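You operate a simulated robot arm through the tools that you are given. There is no shell and no other tool. Be economical: measure what you need, move in short steps, check, and stop when the job is done.

You are at the controls of a simulated robot arm. One attempt, no reset.

Task
Cool block 2 to 50 C or under with the pink fan on speed 3.
Fine: first lower the fan to mark 1, tighten its knob again and turn it on the block; stop it after; both blocks stay where they are.

Only the result counts: the job must be done as asked and must still hold three seconds after the hand-in. Knocking over, shifting, dropping, spilling or breaking anything else fails it.

Robot
A 6-joint arm with a two-finger parallel gripper, fixed in place. Base frame: the origin is at the foot of the arm, x ahead of it, y to its left, z up. Lengths are in mm, angles in degrees, forces in N, time in s.
With the tool pointing down near the work surface it reaches from about 220 to 780 mm from the base axis. Its first joint turns from -166.0 to 166.0 degrees. Payload 3.91 kg.
The TCP is the grasp point between the finger pads, 30 mm short of the fingertips. In the tool frame z runs along the fingers and y along their closing line. The gripper opens to 110 mm. The fingers are 20 mm wide and 10 mm thick; the gripper's body (48 by 112 mm) begins 55 mm behind the TCP.
Orientation is told as [roll, pitch, yaw] about the base's x, y, z axes, in that order, counted from this pose: with the fingers straight down and closing along the base's y, the tool's x points along the base's -x, its y along +y and its z along -z.

Tools
- The arm moves only by the tool apply_moves. Its argument "commands" is a list of rows, each an object of numbers (a shift or turn left out is 0, a gripper value left out holds the last): "dx", "dy", "dz": the shift along the tool's x, y, z in m; "rx", "ry", "rz": the turn, a rotation vector about the tool's x, y, z in degrees; "hand": the finger opening in m, from 0 to 0.11. In form: [{"dx": .., "dy": .., "dz": .., "rx": .., "ry": .., "rz": .., "hand": ..}, ...]. A call has 1 to 10 rows; each row shifts and turns the commanded pose from where the row before left it, along the tool's axes as they then stand. Rows are played at 5 a second. More than 50 mm and 8.6 degrees between two rows, or a gripper value outside its range, and nothing of the call is played. A pose out of reach is approached as far as the arm can. The call stops where the force on the tool passes 40 N (or 10 N more than at its start, if that is more) or the arm is blocked; 0.2 s more then pass. Each finger travels about 45 mm/s and halts on what it meets, pressing with about 28 N; the grip force reading is that of the motor and also rises with nothing between the fingers. The clock runs only during rows and for 0.2 s after the last one: add rows that do not move to give the fingers time. It gives the time, the measured TCP pose, the force on the tool (base axes), the opening and the grip force at its end, in the units of the frame above (readings bear some noise), with the torque about the TCP (base axes, N m) and any sound that the robot's microphone picked up, and new pictures: "show" is both (left out), scene, wrist or none.
- Cameras (640 x 400 px; columns grow to the right, rows downward): "scene" is fixed at [399.4, -500.2, 1432.6]; the picture's right is [1.00, -0.00, 0.00], its down [-0.00, -0.30, -0.95] and it looks along [0.00, 0.95, -0.30] (base axes); focal length 255 px, centre (320, 200). "wrist" rides on the gripper at [77, 7, -114] in the tool frame; the picture's right is [-0.09, 1.00, 0.00], its down [-0.80, -0.07, -0.59] and it looks along [-0.59, -0.05, 0.80] (tool axes); focal length 270 px, centre (320, 200). There is no depth. A picture from a camera that has moved, and an enlarged one, comes with that camera's place and axes in the base frame and with its lens.
- move_column(by): slides the trunk up (or, below 0, down) by that many mm; the arm rides with it, the base frame stays. It gives what a move gives, with no picture.
- zoom(camera, box): a new picture of the part [left, top, right, bottom] of that camera's present view, enlarged. The clock stands still meanwhile.
- job_done(): hands the job in; it is judged then, once.

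Work in short steps. Places have to be worked out from the pictures, the camera data and where the tool is seen: move nearer, look again, correct. Check each grasp and each placing, and mend what went wrong. You have 120 turns and 200 pictures in all, those below and enlarged ones among them. Open the gripper and draw the arm clear of the work before you hand the job in, unless the task says otherwise; then end with one line.

The tools are called after "Request:" by a JSON object that holds its "method" and its "body". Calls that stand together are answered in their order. apply_moves: Moves the arm, as the interface text tells. Its arguments: {"type":"object","properties":{"commands":{"type":"array"},"show":{"type":"string","enum":["both","scene","wrist","none"]}},"required":["commands"]} The other tools are called the same way: move_column (by) slides the trunk up or down; zoom (camera, box) takes an enlarged picture of a part of a camera's view; job_done () hands the job in.

At the start:

```text
time: 0.0
position: [257.4, 240.5, 1525.1]
tool_rot: [0.0, 0.0, -0.1]
contact_force: [-0.5, 0.0, -0.3]
ft_torque: [0.01, 0.01, 0.01]
opening: 109.9
finger_force: 0.1
trunk travel left (down, up): [-575.0, 35.0]
```

scene: 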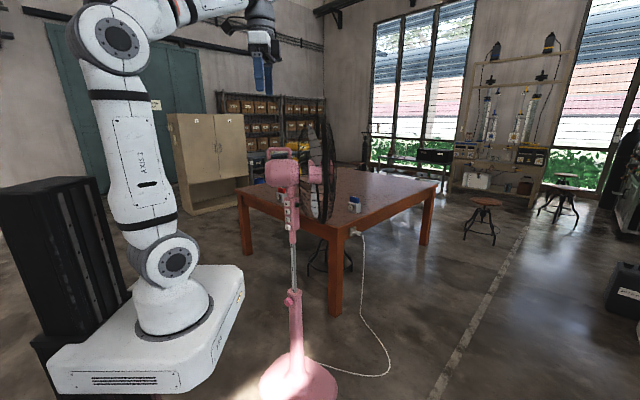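
wrist: 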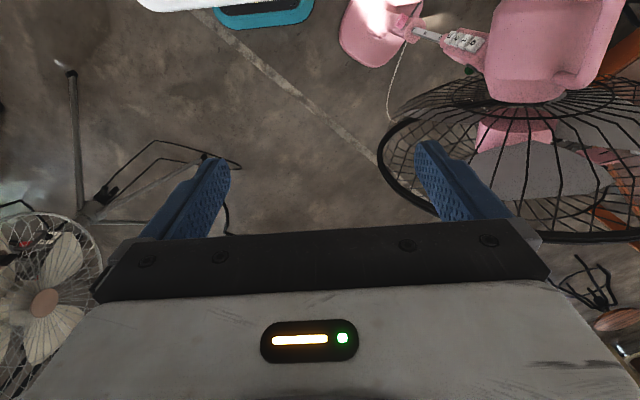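

The scene shows a pink pedestal fan beside a table with blocks. I zoom in on its parts first.

Request:
{"method": "zoom", "body": {"camera": "scene", "box": [250, 120, 390, 230]}}

Request:
{"method": "zoom", "body": {"camera": "scene", "box": [240, 220, 360, 320]}}

Request:
{"method": "zoom", "body": {"camera": "wrist", "box": [320, 0, 640, 200]}}

```text
3.64 times, centred on (320, 175) of scene
camera zoom: at [399.4, -500.2, 1432.6], right [1.0, 0.0, 0.0], down [0.0, -0.3, -0.95], along [0.0, 0.95, -0.3], focal length 928 px, centre (320, 291)
```

zoom: 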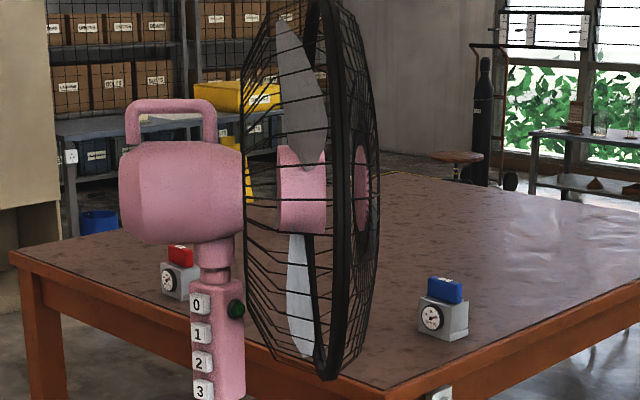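

```text
4.00 times, centred on (300, 270) of scene
camera zoom: at [399.4, -500.2, 1432.6], right [1.0, 0.0, 0.0], down [0.0, -0.3, -0.95], along [0.0, 0.95, -0.3], focal length 1020 px, centre (400, -80)
```

zoom: 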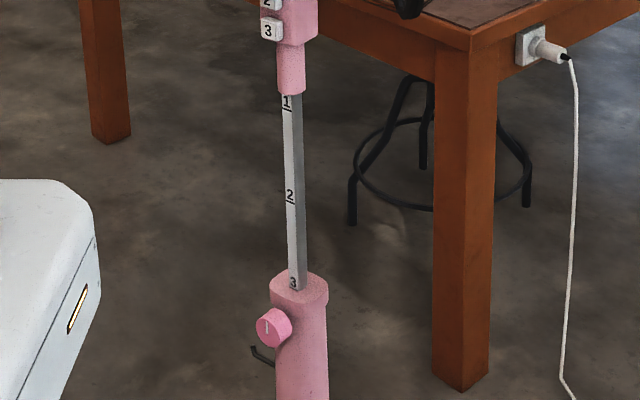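

```text
2.00 times, centred on (480, 100) of wrist
camera zoom: at [179.0, 246.8, 1640.4], right [0.09, 1.0, 0.0], down [0.8, -0.07, 0.59], along [0.59, -0.05, -0.8], focal length 541 px, centre (0, 400)
```

zoom: 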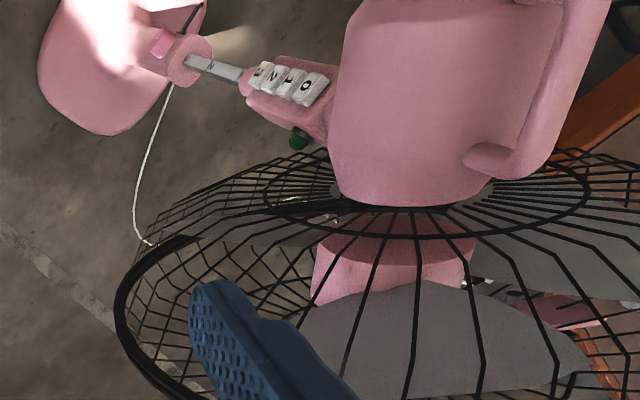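

I check the blocks and control box in more detail.

Request:
{"method": "zoom", "body": {"camera": "scene", "box": [270, 170, 310, 195]}}

Request:
{"method": "zoom", "body": {"camera": "scene", "box": [335, 170, 375, 195]}}

Request:
{"method": "zoom", "body": {"camera": "scene", "box": [270, 165, 318, 215]}}

Request:
{"method": "zoom", "body": {"camera": "scene", "box": [270, 270, 318, 310]}}

```text
16.00 times, centred on (290, 182) of scene
camera zoom: at [399.4, -500.2, 1432.6], right [1.0, 0.0, 0.0], down [0.0, -0.3, -0.95], along [0.0, 0.95, -0.3], focal length 4082 px, centre (800, 480)
```

zoom: 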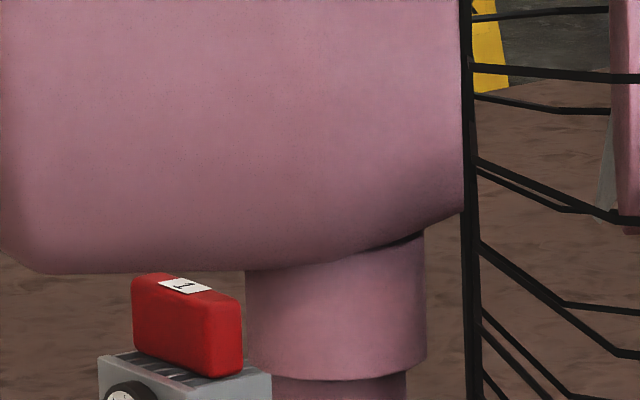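

```text
16.00 times, centred on (355, 182) of scene
camera zoom: at [399.4, -500.2, 1432.6], right [1.0, 0.0, 0.0], down [0.0, -0.3, -0.95], along [0.0, 0.95, -0.3], focal length 4082 px, centre (-240, 480)
```

zoom: 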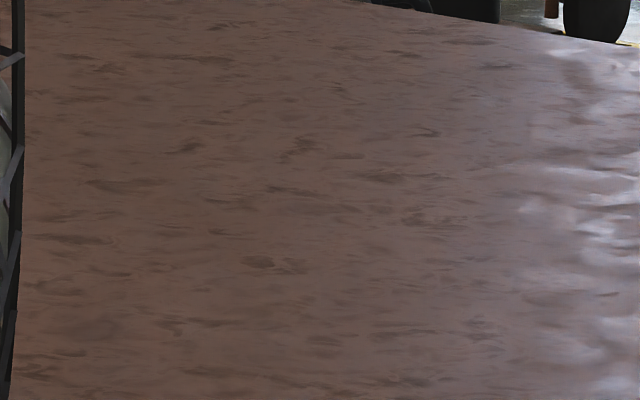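

```text
8.00 times, centred on (294, 190) of scene
camera zoom: at [399.4, -500.2, 1432.6], right [1.0, 0.0, 0.0], down [0.0, -0.3, -0.95], along [0.0, 0.95, -0.3], focal length 2041 px, centre (528, 280)
```

zoom: 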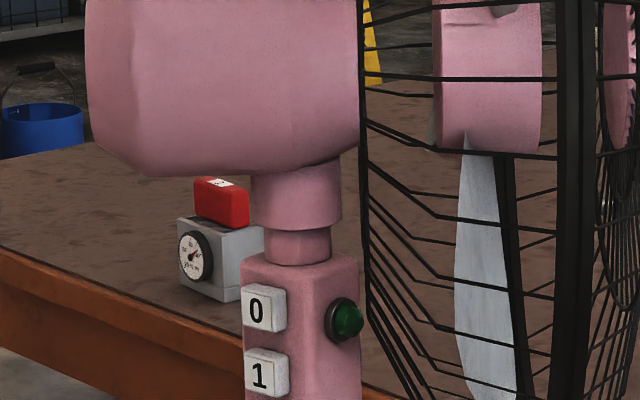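

```text
10.00 times, centred on (294, 290) of scene
camera zoom: at [399.4, -500.2, 1432.6], right [1.0, 0.0, 0.0], down [0.0, -0.3, -0.95], along [0.0, 0.95, -0.3], focal length 2551 px, centre (580, -700)
```

zoom: 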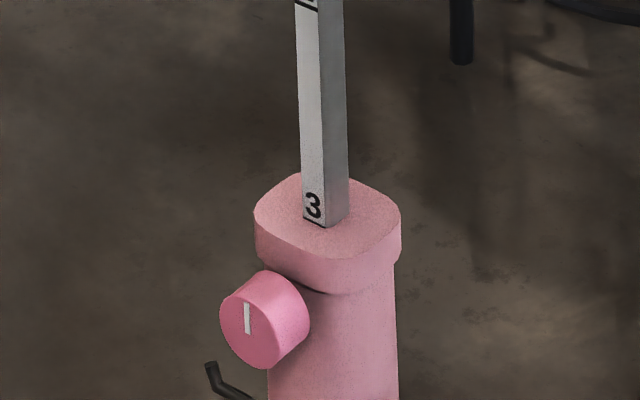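

Request:
{"method": "zoom", "body": {"camera": "scene", "box": [335, 190, 367, 215]}}

Request:
{"method": "zoom", "body": {"camera": "scene", "box": [272, 185, 296, 205]}}

```text
16.00 times, centred on (351, 202) of scene
camera zoom: at [399.4, -500.2, 1432.6], right [1.0, 0.0, 0.0], down [0.0, -0.3, -0.95], along [0.0, 0.95, -0.3], focal length 4082 px, centre (-176, 160)
```

zoom: 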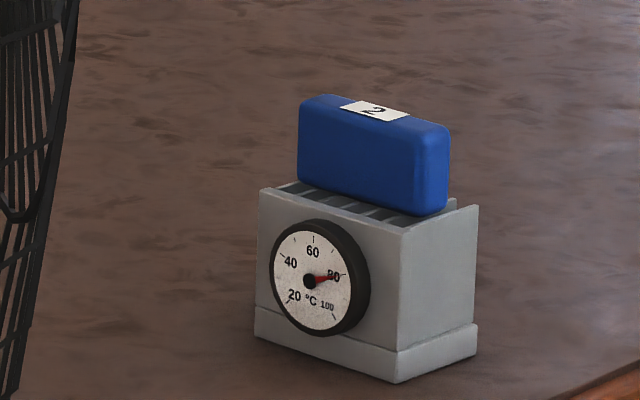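

```text
16.00 times, centred on (284, 195) of scene
camera zoom: at [399.4, -500.2, 1432.6], right [1.0, 0.0, 0.0], down [0.0, -0.3, -0.95], along [0.0, 0.95, -0.3], focal length 4082 px, centre (896, 280)
```

zoom: 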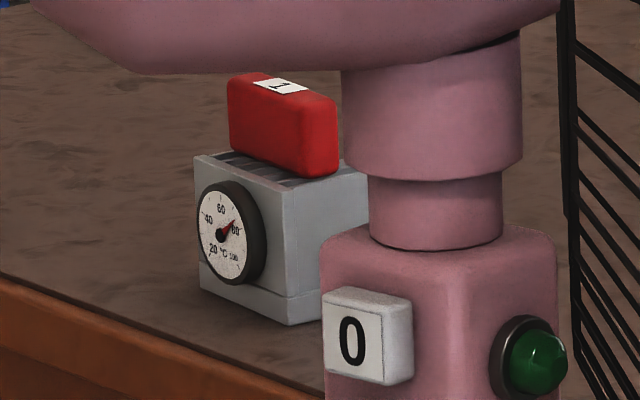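

Block 2 carries the blue top, reads about 80 C and sits well past the fan. The fan column is near (265, 540). I turn the hand to point horizontally along +y with the camera on top, in place.

Request:
{"method": "apply_moves", "body": {"commands": [{"rx": -4.6188, "ry": 4.6188, "rz": 4.6188, "hand": 0.07}, {"rx": -4.6188, "ry": 4.6188, "rz": 4.6188}, {"rx": -4.6188, "ry": 4.6188, "rz": 4.6188}, {"rx": -4.6188, "ry": 4.6188, "rz": 4.6188}, {"rx": -4.6188, "ry": 4.6188, "rz": 4.6188}, {"rx": -4.6188, "ry": 4.6188, "rz": 4.6188}, {"rx": -4.6188, "ry": 4.6188, "rz": 4.6188}], "show": "scene"}}

```text
time: 1.6
position: [256.3, 240.2, 1526.1]
tool_rot: [25.1, 38.7, -25.1]
contact_force: [-1.0, -0.3, 0.0]
ft_torque: [0.0, 0.0, -0.02]
opening: 69.7
finger_force: 0.1
trunk travel left (down, up): [-575.0, 35.0]
```

scene: 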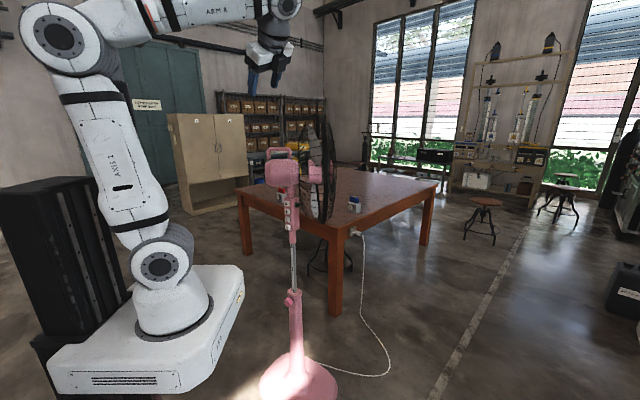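

Going as intended; finish the turn.

Request:
{"method": "apply_moves", "body": {"commands": [{"rx": -4.6188, "ry": 4.6188, "rz": 4.6188}, {"rx": -4.6188, "ry": 4.6188, "rz": 4.6188}, {"rx": -4.6188, "ry": 4.6188, "rz": 4.6188}, {"rx": -4.6188, "ry": 4.6188, "rz": 4.6188}, {"rx": -4.6188, "ry": 4.6188, "rz": 4.6188}, {"rx": -4.6188, "ry": 4.6188, "rz": 4.6188}, {"rx": -4.6188, "ry": 4.6188, "rz": 4.6188}, {"rx": -4.6188, "ry": 4.6188, "rz": 4.6188}]}}

```text
time: 3.4
position: [255.5, 239.7, 1525.5]
tool_rot: [-153.9, 89.9, 116.0]
contact_force: [0.5, -0.5, 0.2]
ft_torque: [0.0, -0.03, 0.0]
opening: 70.1
finger_force: 0.3
trunk travel left (down, up): [-575.0, 35.0]
camera wrist: at [262.1, 125.1, 1603.1], right [1.0, 0.0, -0.09], down [-0.07, -0.59, -0.8], along [-0.05, 0.81, -0.59], focal length 270 px, centre (320, 200)
```

scene: 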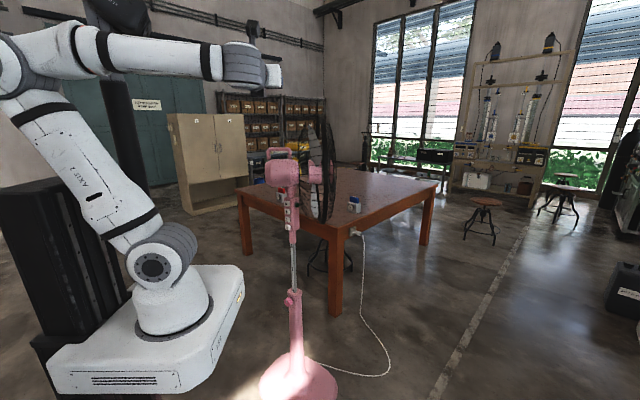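
wrist: 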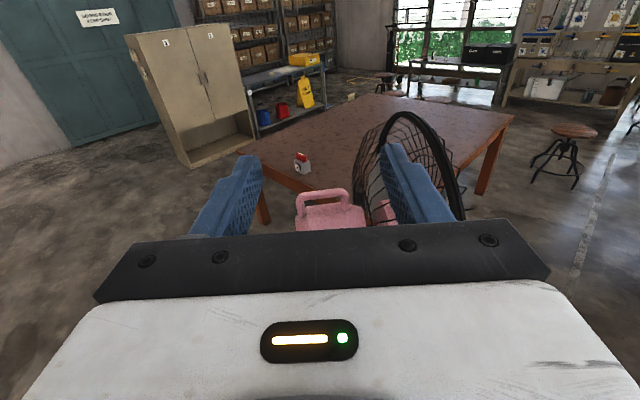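

The hand now points along +y with the camera upright. I lower the trunk to bring it level with the fan's controls.

Request:
{"method": "move_column", "body": {"by": -300}}

Request:
{"method": "apply_moves", "body": {"commands": [{"dx": 0}]}}

```text
time: 6.4
position: [292.5, 246.3, 1199.4]
tool_rot: [-80.0, 84.3, -170.0]
contact_force: [-0.7, 0.1, -0.4]
ft_torque: [0.02, -0.03, 0.0]
opening: 70.0
finger_force: 0.1
trunk travel left (down, up): [-275.0, 335.0]
```

```text
time: 7.0
position: [294.3, 246.9, 1197.2]
tool_rot: [-80.1, 84.0, -170.1]
contact_force: [0.1, 0.8, -0.3]
ft_torque: [0.0, -0.03, 0.01]
opening: 70.0
finger_force: 0.1
trunk travel left (down, up): [-275.0, 335.0]
stopped in row 1: the arm was blocked; the commanded pose is now the measured one
camera wrist: at [308.1, 133.7, 1275.3], right [0.98, 0.0, -0.19], down [-0.15, -0.61, -0.78], along [-0.11, 0.79, -0.6], focal length 270 px, centre (320, 200)
```

scene: 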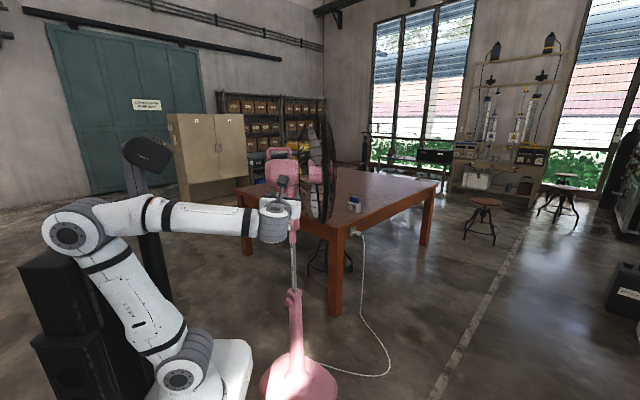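
wrist: 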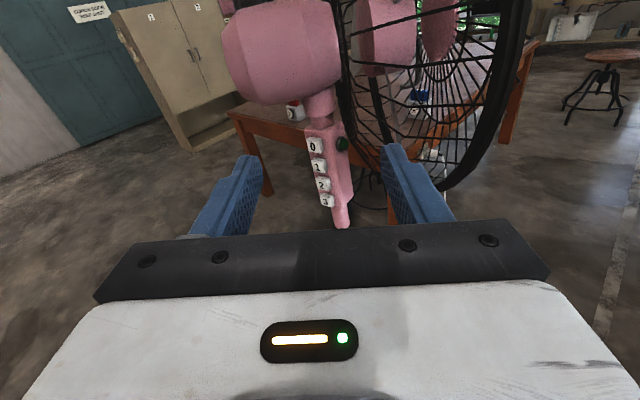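

The arm reports being blocked after the trunk slide. I look closely at what the elbow is touching.

Request:
{"method": "zoom", "body": {"camera": "scene", "box": [10, 120, 330, 400]}}

```text
1.43 times, centred on (170, 260) of scene
camera zoom: at [399.4, -500.2, 1432.6], right [1.0, 0.0, 0.0], down [0.0, -0.3, -0.95], along [0.0, 0.95, -0.3], focal length 364 px, centre (534, 114)
```

zoom: 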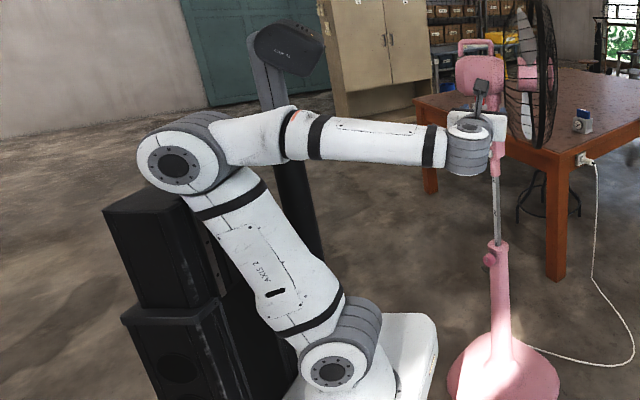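

The elbow seems to rest on the tower behind it. Lowering the TCP with the arm should swing the elbow forward, so I try a short move down and a little toward −x.

Request:
{"method": "apply_moves", "body": {"commands": [{"dx": -0.02, "dy": -0.005}, {"dx": -0.03, "dy": -0.01}, {"dx": -0.03, "dy": -0.01}, {"dx": -0.03, "dy": -0.01}], "show": "scene"}}

```text
time: 8.0
position: [262.8, 246.9, 1080.7]
tool_rot: [-79.4, 80.3, -169.4]
contact_force: [-0.7, -0.7, -0.4]
ft_torque: [0.01, 0.02, -0.03]
opening: 70.0
finger_force: 0.1
trunk travel left (down, up): [-275.0, 335.0]
```

scene: 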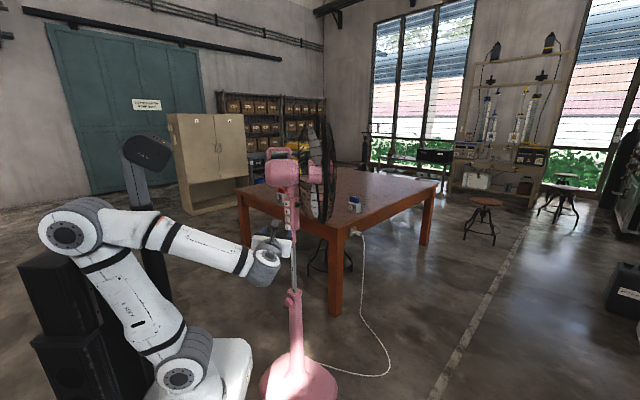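

It moves freely now. I continue down and forward below the cage.

Request:
{"method": "apply_moves", "body": {"commands": [{"dx": -0.04}, {"dx": -0.04}, {"dx": -0.04}, {"dx": -0.04}, {"dx": -0.04, "dz": 0.01}, {"dx": -0.03, "dz": 0.03}]}}

```text
time: 9.4
position: [322.2, 300.0, 936.9]
tool_rot: [-79.7, 84.3, -169.5]
contact_force: [0.6, 0.4, 0.9]
ft_torque: [-0.01, -0.02, 0.0]
opening: 70.1
finger_force: 0.1
out of reach, approached as far as the arm can: row 1, 2, 3, 4, 5, 6
trunk travel left (down, up): [-275.0, 335.0]
camera wrist: at [336.8, 187.2, 1015.8], right [0.98, 0.0, -0.18], down [-0.15, -0.61, -0.78], along [-0.11, 0.79, -0.6], focal length 270 px, centre (320, 200)
```

scene: 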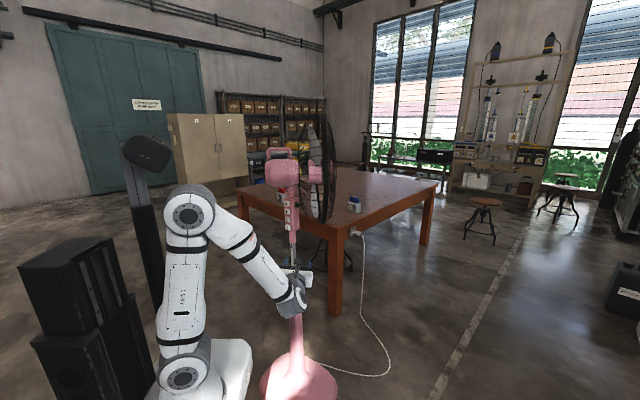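
wrist: 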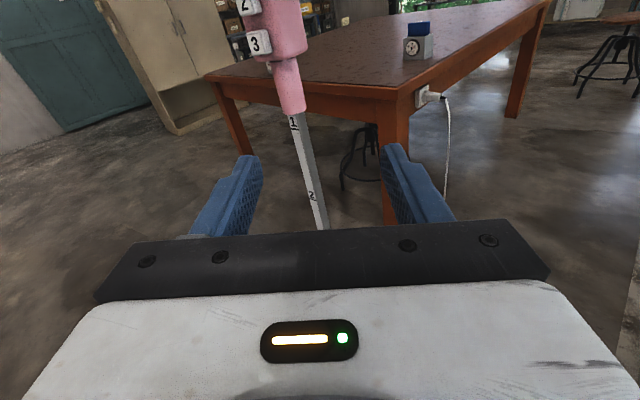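

The elbow is clear of the tower. I slide the trunk further down to bring the hand to knob height.

Request:
{"method": "move_column", "body": {"by": -230}}

Request:
{"method": "apply_moves", "body": {"commands": [{"dx": 0}]}}

```text
time: 11.8
position: [322.2, 300.7, 707.9]
tool_rot: [-79.5, 84.2, -169.3]
contact_force: [-0.2, 1.2, -0.2]
ft_torque: [0.02, -0.01, 0.0]
opening: 69.8
finger_force: 0.0
trunk travel left (down, up): [-45.0, 565.0]
```

```text
time: 12.2
position: [323.2, 300.9, 707.8]
tool_rot: [-79.6, 84.2, -169.3]
contact_force: [0.3, -0.2, -0.5]
ft_torque: [0.0, -0.04, 0.02]
opening: 70.3
finger_force: 0.1
trunk travel left (down, up): [-45.0, 565.0]
camera wrist: at [336.9, 187.2, 786.1], right [0.98, 0.0, -0.19], down [-0.15, -0.61, -0.78], along [-0.11, 0.79, -0.6], focal length 270 px, centre (320, 200)
```

scene: 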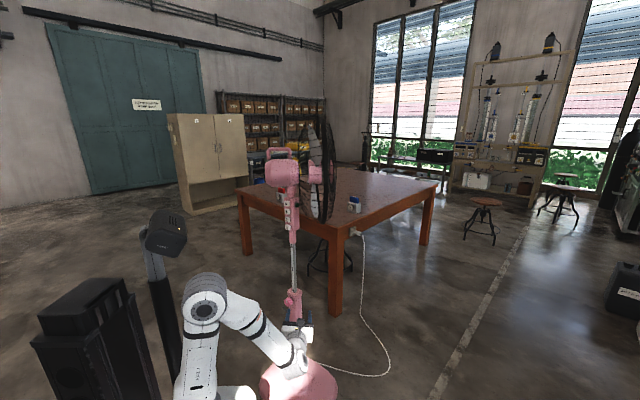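
wrist: 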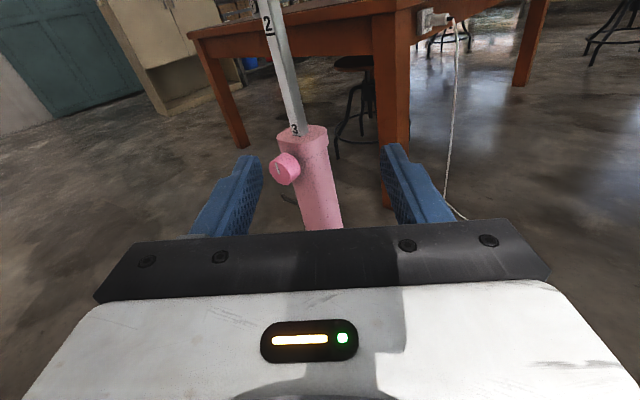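

I zoom on the knob in both views to get its facing direction.

Request:
{"method": "zoom", "body": {"camera": "wrist", "box": [250, 100, 350, 220]}}

Request:
{"method": "zoom", "body": {"camera": "scene", "box": [275, 275, 323, 315]}}

```text
3.33 times, centred on (300, 160) of wrist
camera zoom: at [336.9, 187.2, 786.1], right [0.98, 0.0, -0.19], down [-0.15, -0.61, -0.78], along [-0.11, 0.79, -0.6], focal length 901 px, centre (387, 333)
```

zoom: 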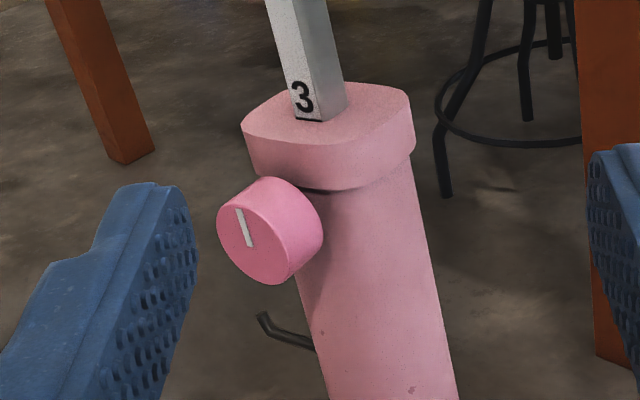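

```text
10.00 times, centred on (299, 295) of scene
camera zoom: at [399.4, -500.2, 1432.6], right [1.0, 0.0, 0.0], down [0.0, -0.3, -0.95], along [0.0, 0.95, -0.3], focal length 2551 px, centre (530, -750)
```

zoom: 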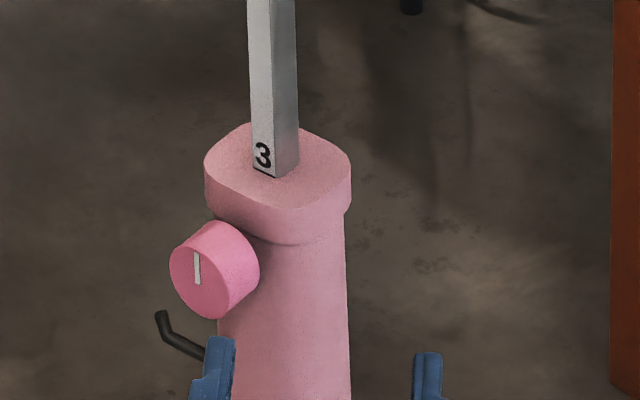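

Knob face centre is about (247, 500, 609), facing (−0.545, −0.84, 0). I level the hand and move to a point in front of it.

Request:
{"method": "apply_moves", "body": {"commands": [{"rz": -5.6, "hand": 0.08}, {"dy": -0.025, "dz": 0.02, "dx": -0.02}, {"dy": -0.025, "dz": 0.025, "dx": -0.02}, {"dy": -0.025, "dz": 0.025, "dx": -0.02}, {"dy": -0.025, "dz": 0.025, "dx": -0.02}]}}

```text
time: 13.4
position: [263.1, 417.7, 634.6]
tool_rot: [-0.9, 88.9, -90.7]
contact_force: [-0.3, -1.3, 1.0]
ft_torque: [-0.01, 0.02, 0.01]
opening: 80.0
finger_force: 0.0
out of reach, approached as far as the arm can: row 2, 3, 4, 5
trunk travel left (down, up): [-45.0, 565.0]
camera wrist: at [268.9, 304.4, 714.6], right [1.0, 0.0, -0.09], down [-0.07, -0.61, -0.79], along [-0.06, 0.79, -0.61], focal length 270 px, centre (320, 200)
```

scene: 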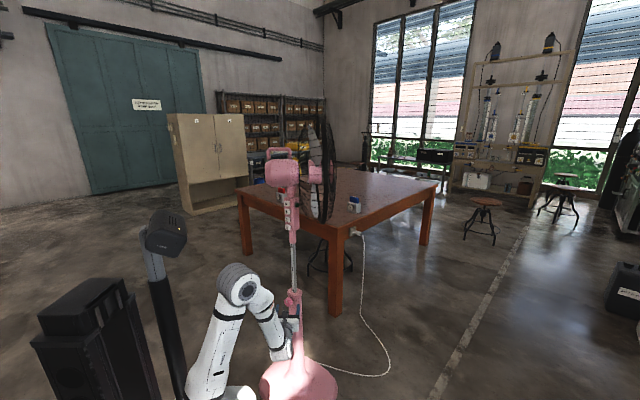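
wrist: 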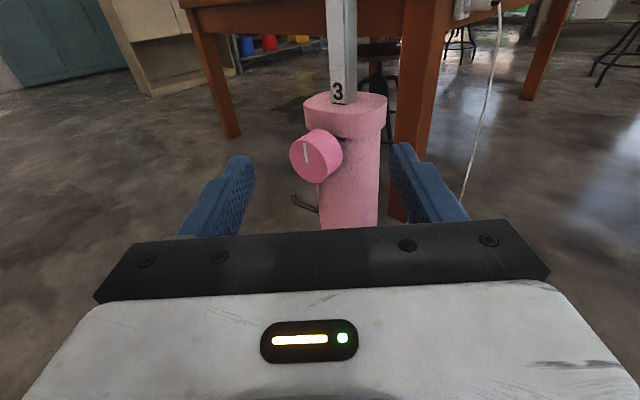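

The wrist is level with the shoulder, so the elbow is folded to its limit. Raising the trunk while reaching down should widen the reach; I do it in steps.

Request:
{"method": "move_column", "body": {"by": 150}}

Request:
{"method": "apply_moves", "body": {"commands": [{"dx": -0.03}, {"dx": -0.04}, {"dx": -0.04}, {"dx": -0.04}], "show": "scene"}}

```text
time: 15.2
position: [262.0, 416.9, 784.8]
tool_rot: [-3.6, 88.8, -93.3]
contact_force: [0.3, -0.4, -0.6]
ft_torque: [0.02, 0.0, -0.01]
opening: 80.3
finger_force: 0.1
trunk travel left (down, up): [-195.0, 415.0]
```

```text
time: 16.2
position: [260.4, 415.8, 634.4]
tool_rot: [-0.1, 89.1, -89.9]
contact_force: [0.1, -0.6, -0.7]
ft_torque: [-0.01, -0.01, -0.01]
opening: 80.0
finger_force: 0.1
trunk travel left (down, up): [-195.0, 415.0]
```

scene: 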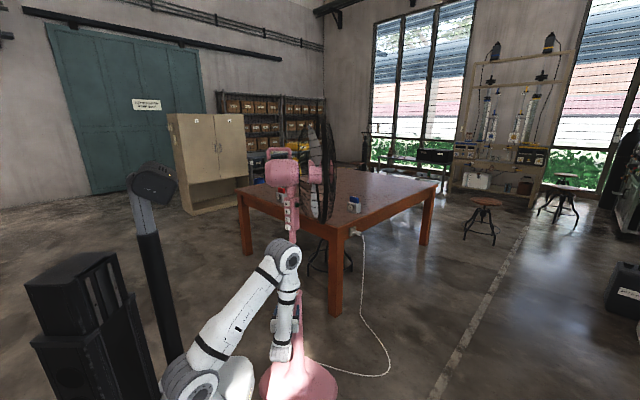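

Reach is fine now. I shift in front of the knob and yaw the hand onto its axis.

Request:
{"method": "apply_moves", "body": {"commands": [{"dy": -0.025, "dx": -0.012}, {"dy": -0.025, "dx": -0.013}, {"rx": -8.25}, {"rx": -8.25}, {"rx": -8.25}, {"rx": -8.25}]}}

```text
time: 17.6
position: [331.9, 336.9, 585.5]
tool_rot: [28.3, 89.0, -93.1]
contact_force: [0.1, -0.1, -0.2]
ft_torque: [-0.03, 0.03, 0.0]
opening: 80.0
finger_force: 0.1
out of reach, approached as far as the arm can: row 3, 4, 5, 6
trunk travel left (down, up): [-195.0, 415.0]
camera wrist: at [278.1, 236.3, 664.4], right [0.85, -0.52, -0.08], down [-0.37, -0.49, -0.79], along [0.37, 0.7, -0.61], focal length 270 px, centre (320, 200)
```

scene: 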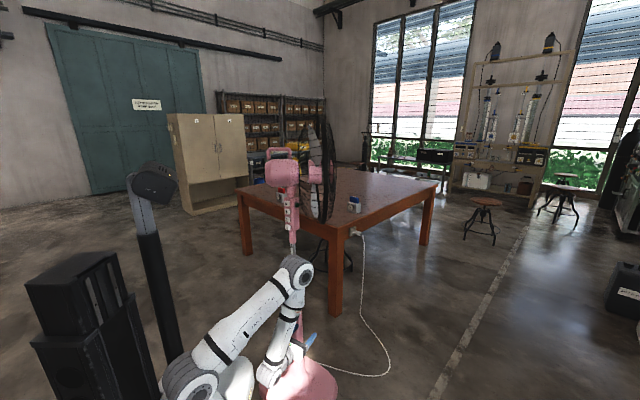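
wrist: 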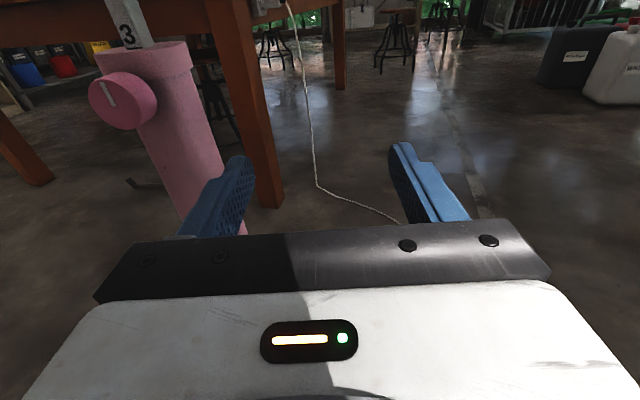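

Min-reach again, though nothing was touched. I raise the trunk more, then slide sideways and down in front of the knob.

Request:
{"method": "move_column", "body": {"by": 170}}

Request:
{"method": "apply_moves", "body": {"commands": [{"dx": -0.045}, {"dx": -0.045}, {"dx": -0.045}, {"dx": -0.011}, {"dy": -0.025}, {"dy": -0.025}, {"dy": -0.025}]}}

```text
time: 19.5
position: [333.7, 337.1, 755.8]
tool_rot: [32.2, 89.2, -89.2]
contact_force: [0.2, 0.4, -1.0]
ft_torque: [0.02, -0.03, -0.01]
opening: 80.1
finger_force: 0.1
trunk travel left (down, up): [-365.0, 245.0]
```

```text
time: 21.1
position: [357.2, 361.4, 617.6]
tool_rot: [29.7, 89.0, -91.4]
contact_force: [0.0, -0.6, 1.1]
ft_torque: [-0.03, 0.03, 0.01]
opening: 79.8
finger_force: 0.1
out of reach, approached as far as the arm can: row 1, 2, 3, 5, 6, 7
trunk travel left (down, up): [-365.0, 245.0]
camera wrist: at [302.9, 261.9, 696.7], right [0.85, -0.51, -0.08], down [-0.37, -0.49, -0.79], along [0.37, 0.71, -0.6], focal length 270 px, centre (320, 200)
```

scene: 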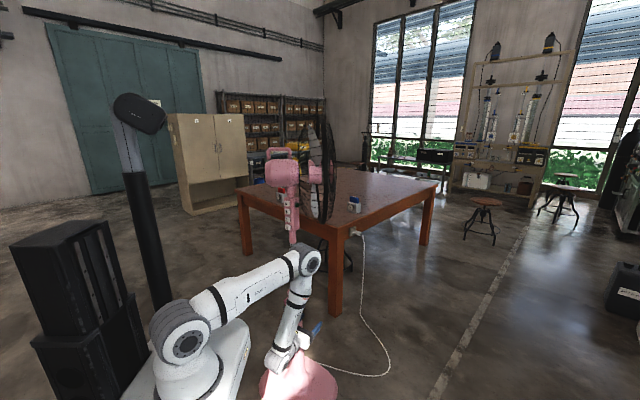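
wrist: 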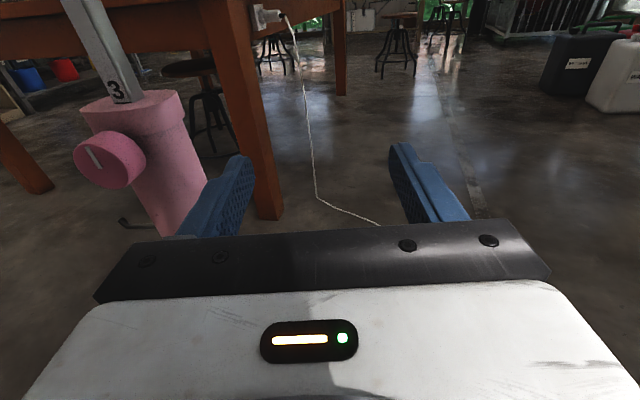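

Only slightly beyond the limit. I raise the trunk another 80 mm, come down, and slide across in front of the knob a bit closer to it.

Request:
{"method": "move_column", "body": {"by": 80}}

Request:
{"method": "apply_moves", "body": {"commands": [{"dx": -0.04}, {"dx": -0.045, "dz": 0.005}, {"dz": 0.007}], "show": "scene"}}

```text
time: 22.3
position: [356.8, 362.2, 697.7]
tool_rot: [29.0, 89.0, -92.0]
contact_force: [0.0, 0.2, 0.1]
ft_torque: [-0.04, 0.0, 0.01]
opening: 80.2
finger_force: 0.0
trunk travel left (down, up): [-445.0, 165.0]
```

```text
time: 23.1
position: [364.1, 369.5, 612.9]
tool_rot: [26.7, 89.0, -94.1]
contact_force: [0.5, 0.0, -0.4]
ft_torque: [0.02, 0.01, 0.01]
opening: 80.0
finger_force: 0.1
trunk travel left (down, up): [-445.0, 165.0]
```

scene: 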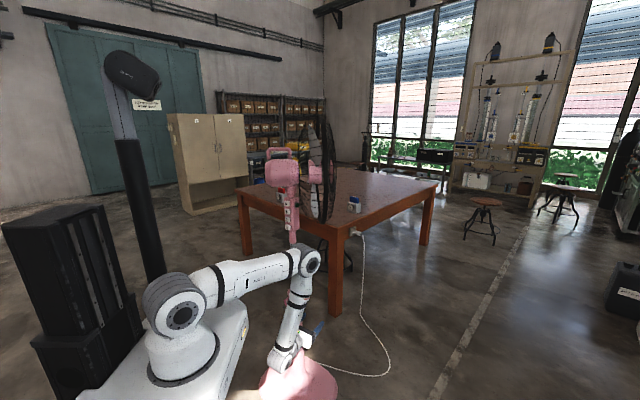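

Reachable now. Slide sideways toward the knob axis.

Request:
{"method": "apply_moves", "body": {"commands": [{"dy": -0.025}, {"dy": -0.025}, {"dy": -0.025}, {"dy": -0.025}]}}

```text
time: 24.1
position: [351.5, 364.4, 614.2]
tool_rot: [28.5, 89.0, -92.1]
contact_force: [0.3, -0.3, 0.8]
ft_torque: [0.02, 0.0, 0.02]
opening: 80.1
finger_force: 0.0
out of reach, approached as far as the arm can: row 1, 2, 3, 4
trunk travel left (down, up): [-445.0, 165.0]
camera wrist: at [298.0, 262.1, 692.4], right [0.86, -0.51, -0.08], down [-0.36, -0.49, -0.79], along [0.36, 0.71, -0.61], focal length 270 px, centre (320, 200)
```

scene: 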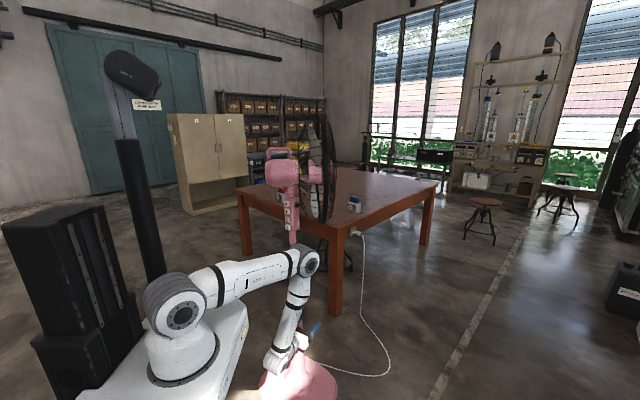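
wrist: 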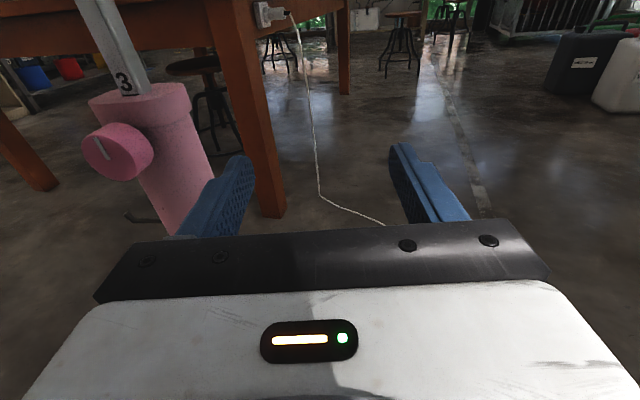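

The limit now looks like the wrist pitch; trunk near −390 gave the closest reach. I go back down there in steps while raising the hand.

Request:
{"method": "move_column", "body": {"by": -120}}

Request:
{"method": "apply_moves", "body": {"commands": [{"dx": 0.04}, {"dx": 0.04}, {"dx": 0.04}], "show": "none"}}

Request:
{"method": "move_column", "body": {"by": -130}}

Request:
{"method": "apply_moves", "body": {"commands": [{"dx": 0.04}, {"dx": 0.04}, {"dx": 0.04}, {"dz": 0.005}], "show": "scene"}}

```text
time: 25.6
position: [351.3, 362.7, 493.5]
tool_rot: [28.9, 88.9, -91.6]
contact_force: [-0.2, -0.1, -0.3]
ft_torque: [-0.02, 0.0, 0.01]
opening: 80.1
finger_force: 0.1
trunk travel left (down, up): [-325.0, 285.0]
```

```text
time: 26.4
position: [350.9, 365.0, 613.9]
tool_rot: [27.4, 89.0, -92.9]
contact_force: [-0.5, 0.1, -0.3]
ft_torque: [-0.01, -0.03, 0.0]
opening: 80.0
finger_force: 0.2
trunk travel left (down, up): [-325.0, 285.0]
```

```text
time: 27.9
position: [349.8, 364.3, 482.6]
tool_rot: [28.9, 89.0, -91.5]
contact_force: [-0.3, -0.1, 0.5]
ft_torque: [0.02, 0.03, -0.01]
opening: 80.1
finger_force: 0.1
trunk travel left (down, up): [-195.0, 415.0]
```

```text
time: 28.9
position: [356.0, 368.4, 603.0]
tool_rot: [28.0, 89.0, -92.1]
contact_force: [0.9, 0.0, 0.3]
ft_torque: [-0.01, -0.01, -0.02]
opening: 80.1
finger_force: 0.0
trunk travel left (down, up): [-195.0, 415.0]
```

scene: 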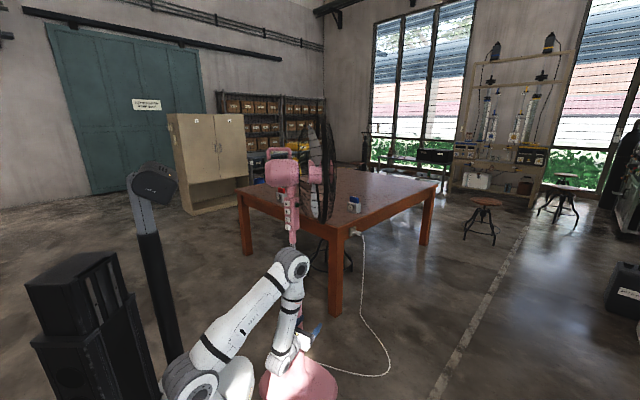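

Request:
{"method": "apply_moves", "body": {"commands": [{"dy": -0.025}, {"dy": -0.025}, {"dy": -0.025}]}}

```text
time: 29.7
position: [342.4, 357.2, 601.2]
tool_rot: [28.3, 89.0, -91.7]
contact_force: [-0.5, -0.6, -0.6]
ft_torque: [0.0, 0.03, 0.0]
opening: 80.0
finger_force: 0.0
out of reach, approached as far as the arm can: row 1, 2, 3
trunk travel left (down, up): [-195.0, 415.0]
camera wrist: at [291.9, 255.9, 679.9], right [0.86, -0.5, -0.08], down [-0.36, -0.49, -0.79], along [0.36, 0.71, -0.6], focal length 270 px, centre (320, 200)
```

scene: 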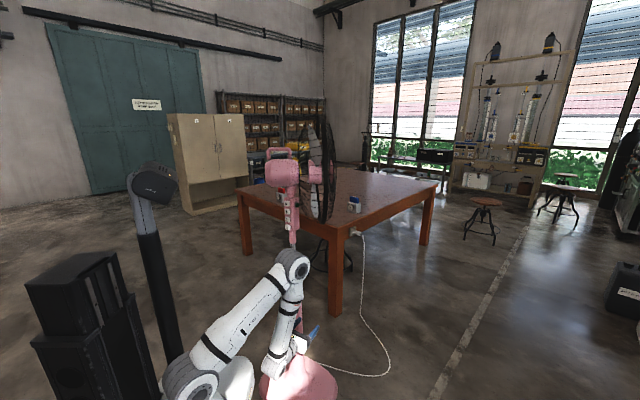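
wrist: 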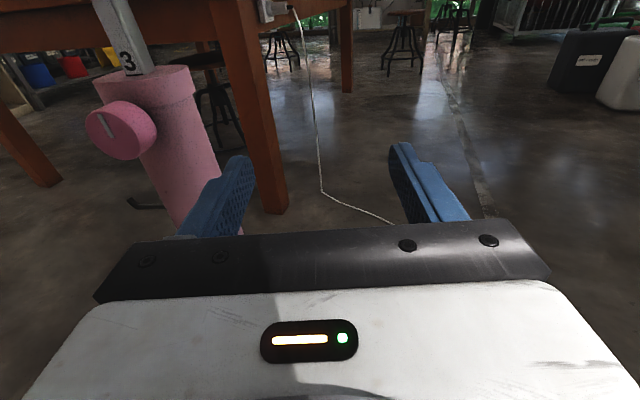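

Horizontal straight-on approach is infeasible for the wrist. I'll instead grip the knob from its left side (hand pointing along (0.84, −0.545), fingers above and below it) and turn the hand about the knob axis. First I pitch the hand down here.

Request:
{"method": "apply_moves", "body": {"commands": [{"dx": 0.005}, {"ry": -8.5}, {"ry": -8.5}, {"ry": -8.5}, {"ry": -8.5}, {"ry": -8.5}, {"ry": -8.5}, {"ry": -8.5}, {"ry": -8.5}, {"ry": -8.5}], "show": "scene"}}

```text
time: 31.9
position: [352.6, 364.4, 602.2]
tool_rot: [-2.7, 21.9, -120.9]
contact_force: [0.2, -1.3, 0.5]
ft_torque: [0.03, 0.0, 0.02]
opening: 80.3
finger_force: 0.2
out of reach, approached as far as the arm can: row 2, 3, 9, 10
trunk travel left (down, up): [-195.0, 415.0]
```

scene: 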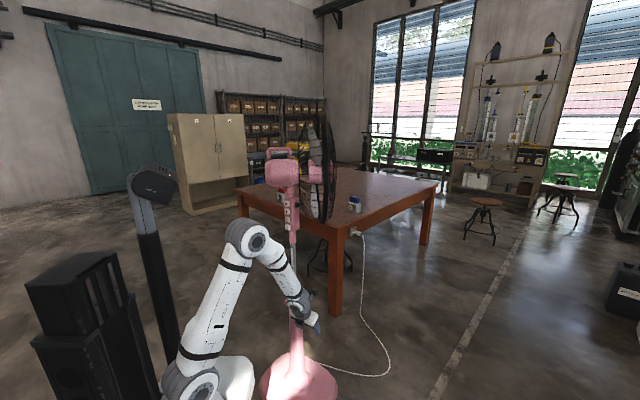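

I raise the trunk to bring the hand up and then finish pointing it down.

Request:
{"method": "move_column", "body": {"by": 250}}

Request:
{"method": "apply_moves", "body": {"commands": [{"ry": -7}, {"ry": -7}, {"ry": -7}]}}

```text
time: 34.5
position: [350.7, 364.1, 851.8]
tool_rot: [-2.5, 21.8, -119.9]
contact_force: [-0.8, 0.6, 0.5]
ft_torque: [0.02, -0.03, 0.03]
opening: 80.1
finger_force: 0.2
trunk travel left (down, up): [-445.0, 165.0]
```

```text
time: 35.3
position: [353.0, 360.6, 851.7]
tool_rot: [-3.5, 3.7, -119.4]
contact_force: [-0.1, -0.1, -0.1]
ft_torque: [0.0, -0.03, 0.04]
opening: 80.0
finger_force: 0.2
out of reach, approached as far as the arm can: row 1
trunk travel left (down, up): [-445.0, 165.0]
camera wrist: at [398.3, 414.3, 969.7], right [0.83, -0.56, -0.07], down [-0.44, -0.71, 0.54], along [-0.35, -0.42, -0.84], focal length 270 px, centre (320, 200)
```

scene: 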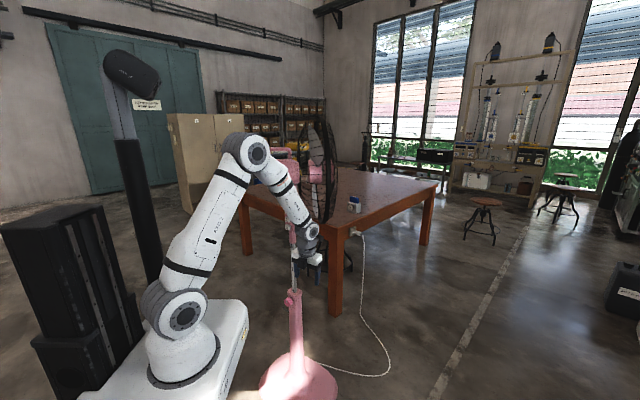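
wrist: 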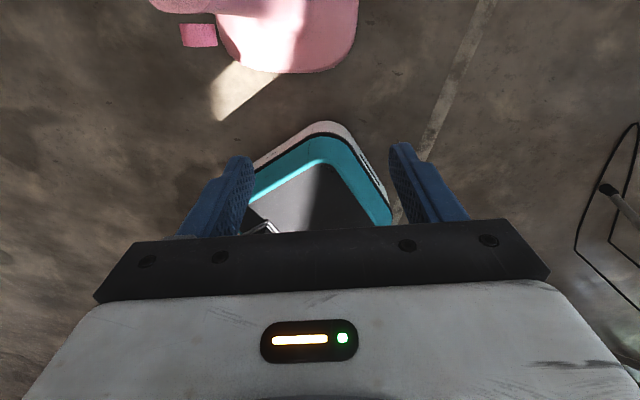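

Now retreat from the cage and move to the left (−x) side.

Request:
{"method": "apply_moves", "body": {"commands": [{"dx": -0.035}, {"dx": -0.035, "dy": -0.03}, {"dx": -0.03, "dy": -0.035}, {"dx": -0.025, "dy": -0.04}, {"dy": -0.045}], "show": "scene"}}

```text
time: 36.5
position: [164.0, 320.7, 843.6]
tool_rot: [-4.5, 4.3, -118.7]
contact_force: [0.9, -0.3, -0.2]
ft_torque: [0.01, -0.04, 0.03]
opening: 79.9
finger_force: 0.0
out of reach, approached as far as the arm can: row 5
trunk travel left (down, up): [-445.0, 165.0]
```

scene: 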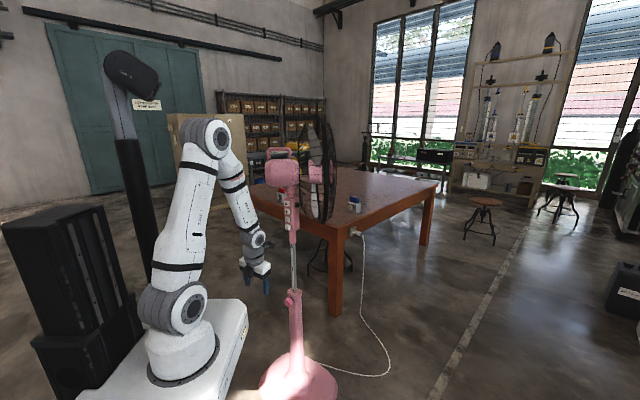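

Request:
{"method": "apply_moves", "body": {"commands": [{"dy": -0.04, "dx": 0.01}, {"dy": -0.04, "dx": 0.02}, {"dy": -0.04, "dx": 0.025}, {"dy": -0.04, "dx": 0.03}, {"rz": -8.5}, {"rz": -8.5}, {"rz": -8.5}, {"rz": -8.5}, {"rz": -8.5}], "show": "scene"}}

```text
time: 38.5
position: [112.7, 397.5, 762.0]
tool_rot: [0.3, 5.0, -76.1]
contact_force: [0.5, 0.2, -0.1]
ft_torque: [0.01, 0.01, 0.03]
opening: 80.0
finger_force: 0.0
out of reach, approached as far as the arm can: row 1, 2, 3, 4, 5
trunk travel left (down, up): [-445.0, 165.0]
```

scene: 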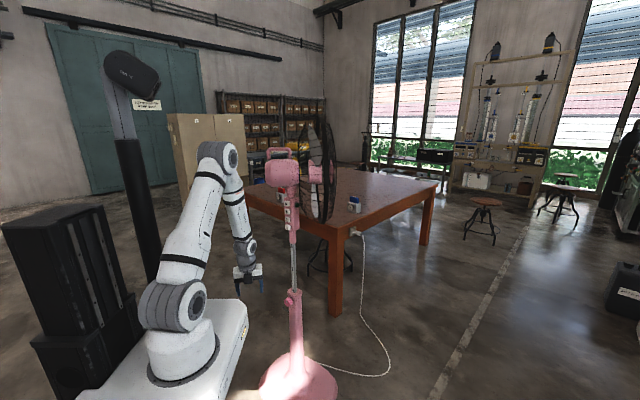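

Continue the yaw; later rows were within reach.

Request:
{"method": "apply_moves", "body": {"commands": [{"rz": -8.5}, {"rz": -8.5}, {"rz": -8.5}, {"rz": -8.5}, {"rz": -8.5}, {"rz": -8.5}, {"rz": -8.5}, {"rz": -8.5}]}}

```text
time: 40.3
position: [112.7, 397.5, 762.2]
tool_rot: [4.8, 1.6, -8.2]
contact_force: [0.3, -0.3, 0.6]
ft_torque: [0.0, 0.01, -0.02]
opening: 80.0
finger_force: 0.1
trunk travel left (down, up): [-445.0, 165.0]
camera wrist: at [39.5, 405.1, 878.9], right [0.23, 0.97, 0.08], down [0.79, -0.23, 0.56], along [0.57, -0.07, -0.82], focal length 270 px, centre (320, 200)
```

scene: 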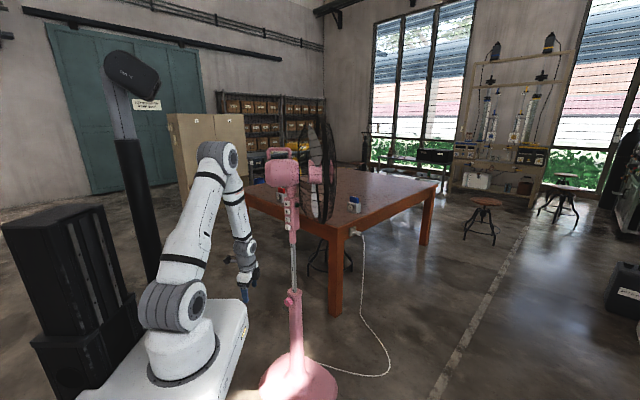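
wrist: 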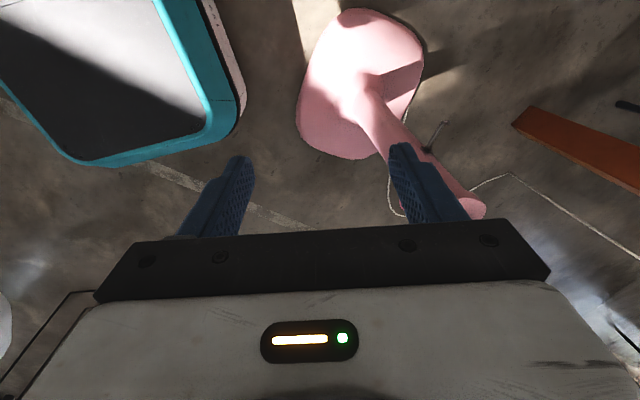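

Position held while yawing. I finish the yaw so the tool x points along the knob's outward normal.

Request:
{"method": "apply_moves", "body": {"commands": [{"rz": -8.2}, {"rz": -8.2}, {"rz": -8.2}, {"rz": -8.2}, {"rz": -8.2}, {"rz": -8.2}, {"rz": -8.2}, {"rz": -8.2}], "show": "none"}}

```text
time: 42.1
position: [114.3, 397.5, 761.9]
tool_rot: [3.3, -3.7, 57.3]
contact_force: [-0.1, 0.1, 0.1]
ft_torque: [0.0, 0.01, 0.0]
opening: 79.9
finger_force: 0.1
trunk travel left (down, up): [-445.0, 165.0]
```

Request:
{"method": "apply_moves", "body": {"commands": [{"dx": -0.031, "dy": 0.027}, {"dx": -0.031, "dy": 0.027}, {"dx": -0.031, "dy": 0.027}, {"dx": -0.031, "dy": 0.027}, {"rx": 8.5}, {"rx": 8.5}, {"rx": 8.5}, {"rx": 8.5}], "show": "scene"}}

```text
time: 43.9
position: [88.6, 558.3, 776.8]
tool_rot: [-30.7, -3.7, 57.1]
contact_force: [0.3, -1.0, 0.1]
ft_torque: [-0.02, 0.0, -0.02]
opening: 80.2
finger_force: 0.1
trunk travel left (down, up): [-445.0, 165.0]
```

scene: 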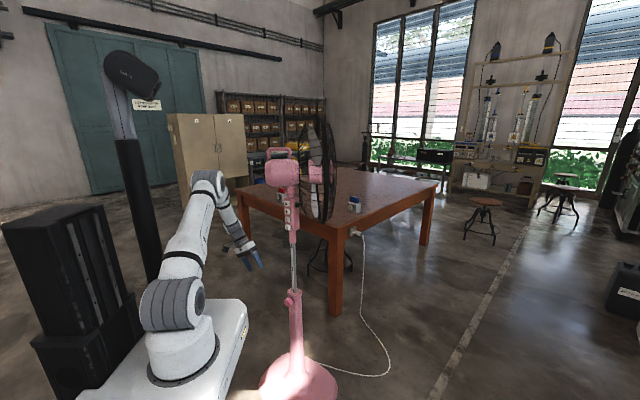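

Works well. Finish the tilt to horizontal.

Request:
{"method": "apply_moves", "body": {"commands": [{"rx": 8.5}, {"rx": 8.5}, {"rx": 8.5}, {"rx": 8.5}, {"rx": 8.5}, {"rx": 8.5}, {"rx": 8.3}]}}

```text
time: 45.5
position: [101.4, 539.2, 775.3]
tool_rot: [-89.5, -3.8, 57.5]
contact_force: [0.0, -0.3, -0.5]
ft_torque: [-0.01, -0.02, 0.01]
opening: 80.0
finger_force: 0.1
out of reach, approached as far as the arm can: row 7
trunk travel left (down, up): [-445.0, 165.0]
camera wrist: at [-36.1, 536.1, 765.1], right [0.07, 0.13, -0.99], down [-0.07, 0.99, 0.13], along [0.99, 0.06, 0.08], focal length 270 px, centre (320, 200)
```

scene: 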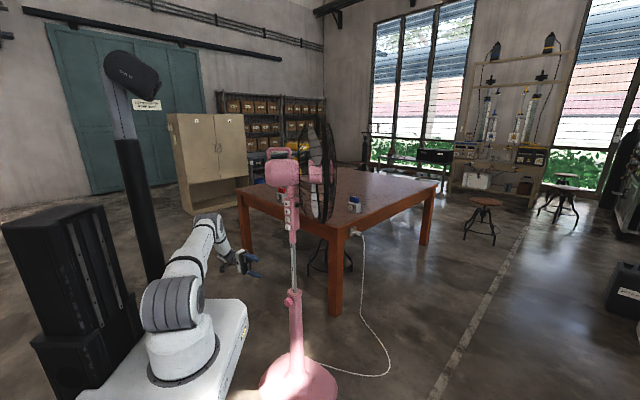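
wrist: 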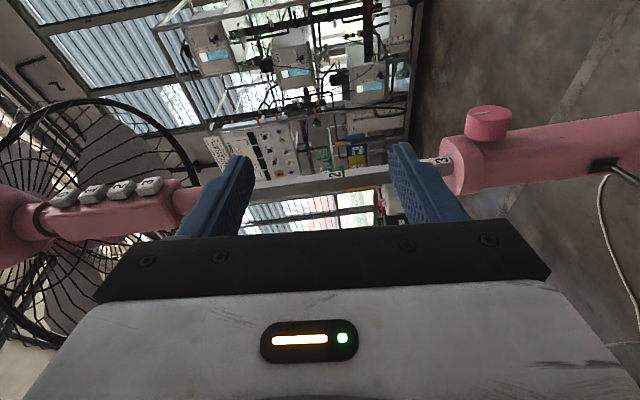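

The side view shows the knob clearly, agreeing with (251, 505, 607). I lower the trunk to knob height and level the hand.

Request:
{"method": "move_column", "body": {"by": -167}}

Request:
{"method": "apply_moves", "body": {"commands": [{"rz": -3.8, "hand": 0.075}, {"dx": -0.02, "dz": 0.01}, {"dx": -0.02, "dz": 0.02}, {"dx": -0.01, "dz": 0.02}]}}

```text
time: 47.4
position: [100.9, 538.2, 607.3]
tool_rot: [-89.4, -3.7, 57.5]
contact_force: [0.5, 0.6, 0.3]
ft_torque: [-0.01, -0.01, -0.01]
opening: 80.1
finger_force: 0.0
trunk travel left (down, up): [-278.0, 332.0]
```

```text
time: 48.4
position: [172.1, 556.8, 607.3]
tool_rot: [-89.4, 0.2, 57.6]
contact_force: [0.1, 0.3, 0.5]
ft_torque: [-0.02, 0.02, 0.0]
opening: 75.0
finger_force: 0.0
trunk travel left (down, up): [-278.0, 332.0]
camera wrist: at [33.3, 552.1, 602.6], right [0.04, 0.08, -1.0], down [-0.07, 0.99, 0.08], along [1.0, 0.07, 0.04], focal length 270 px, centre (320, 200)
```

scene: 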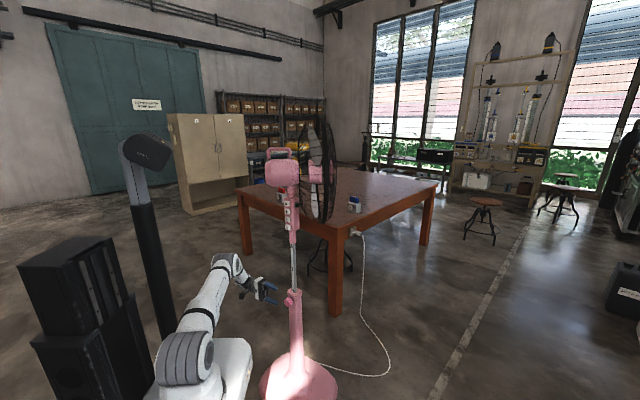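
wrist: 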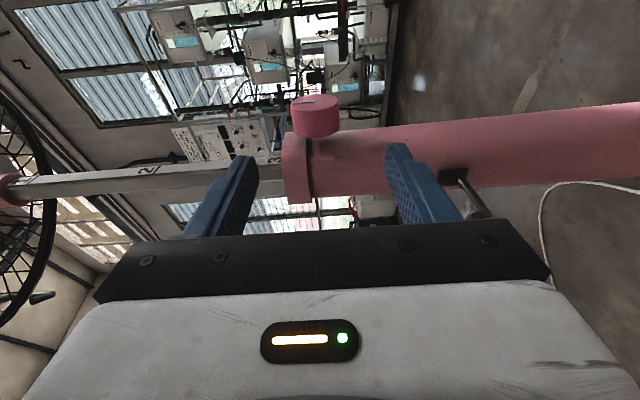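

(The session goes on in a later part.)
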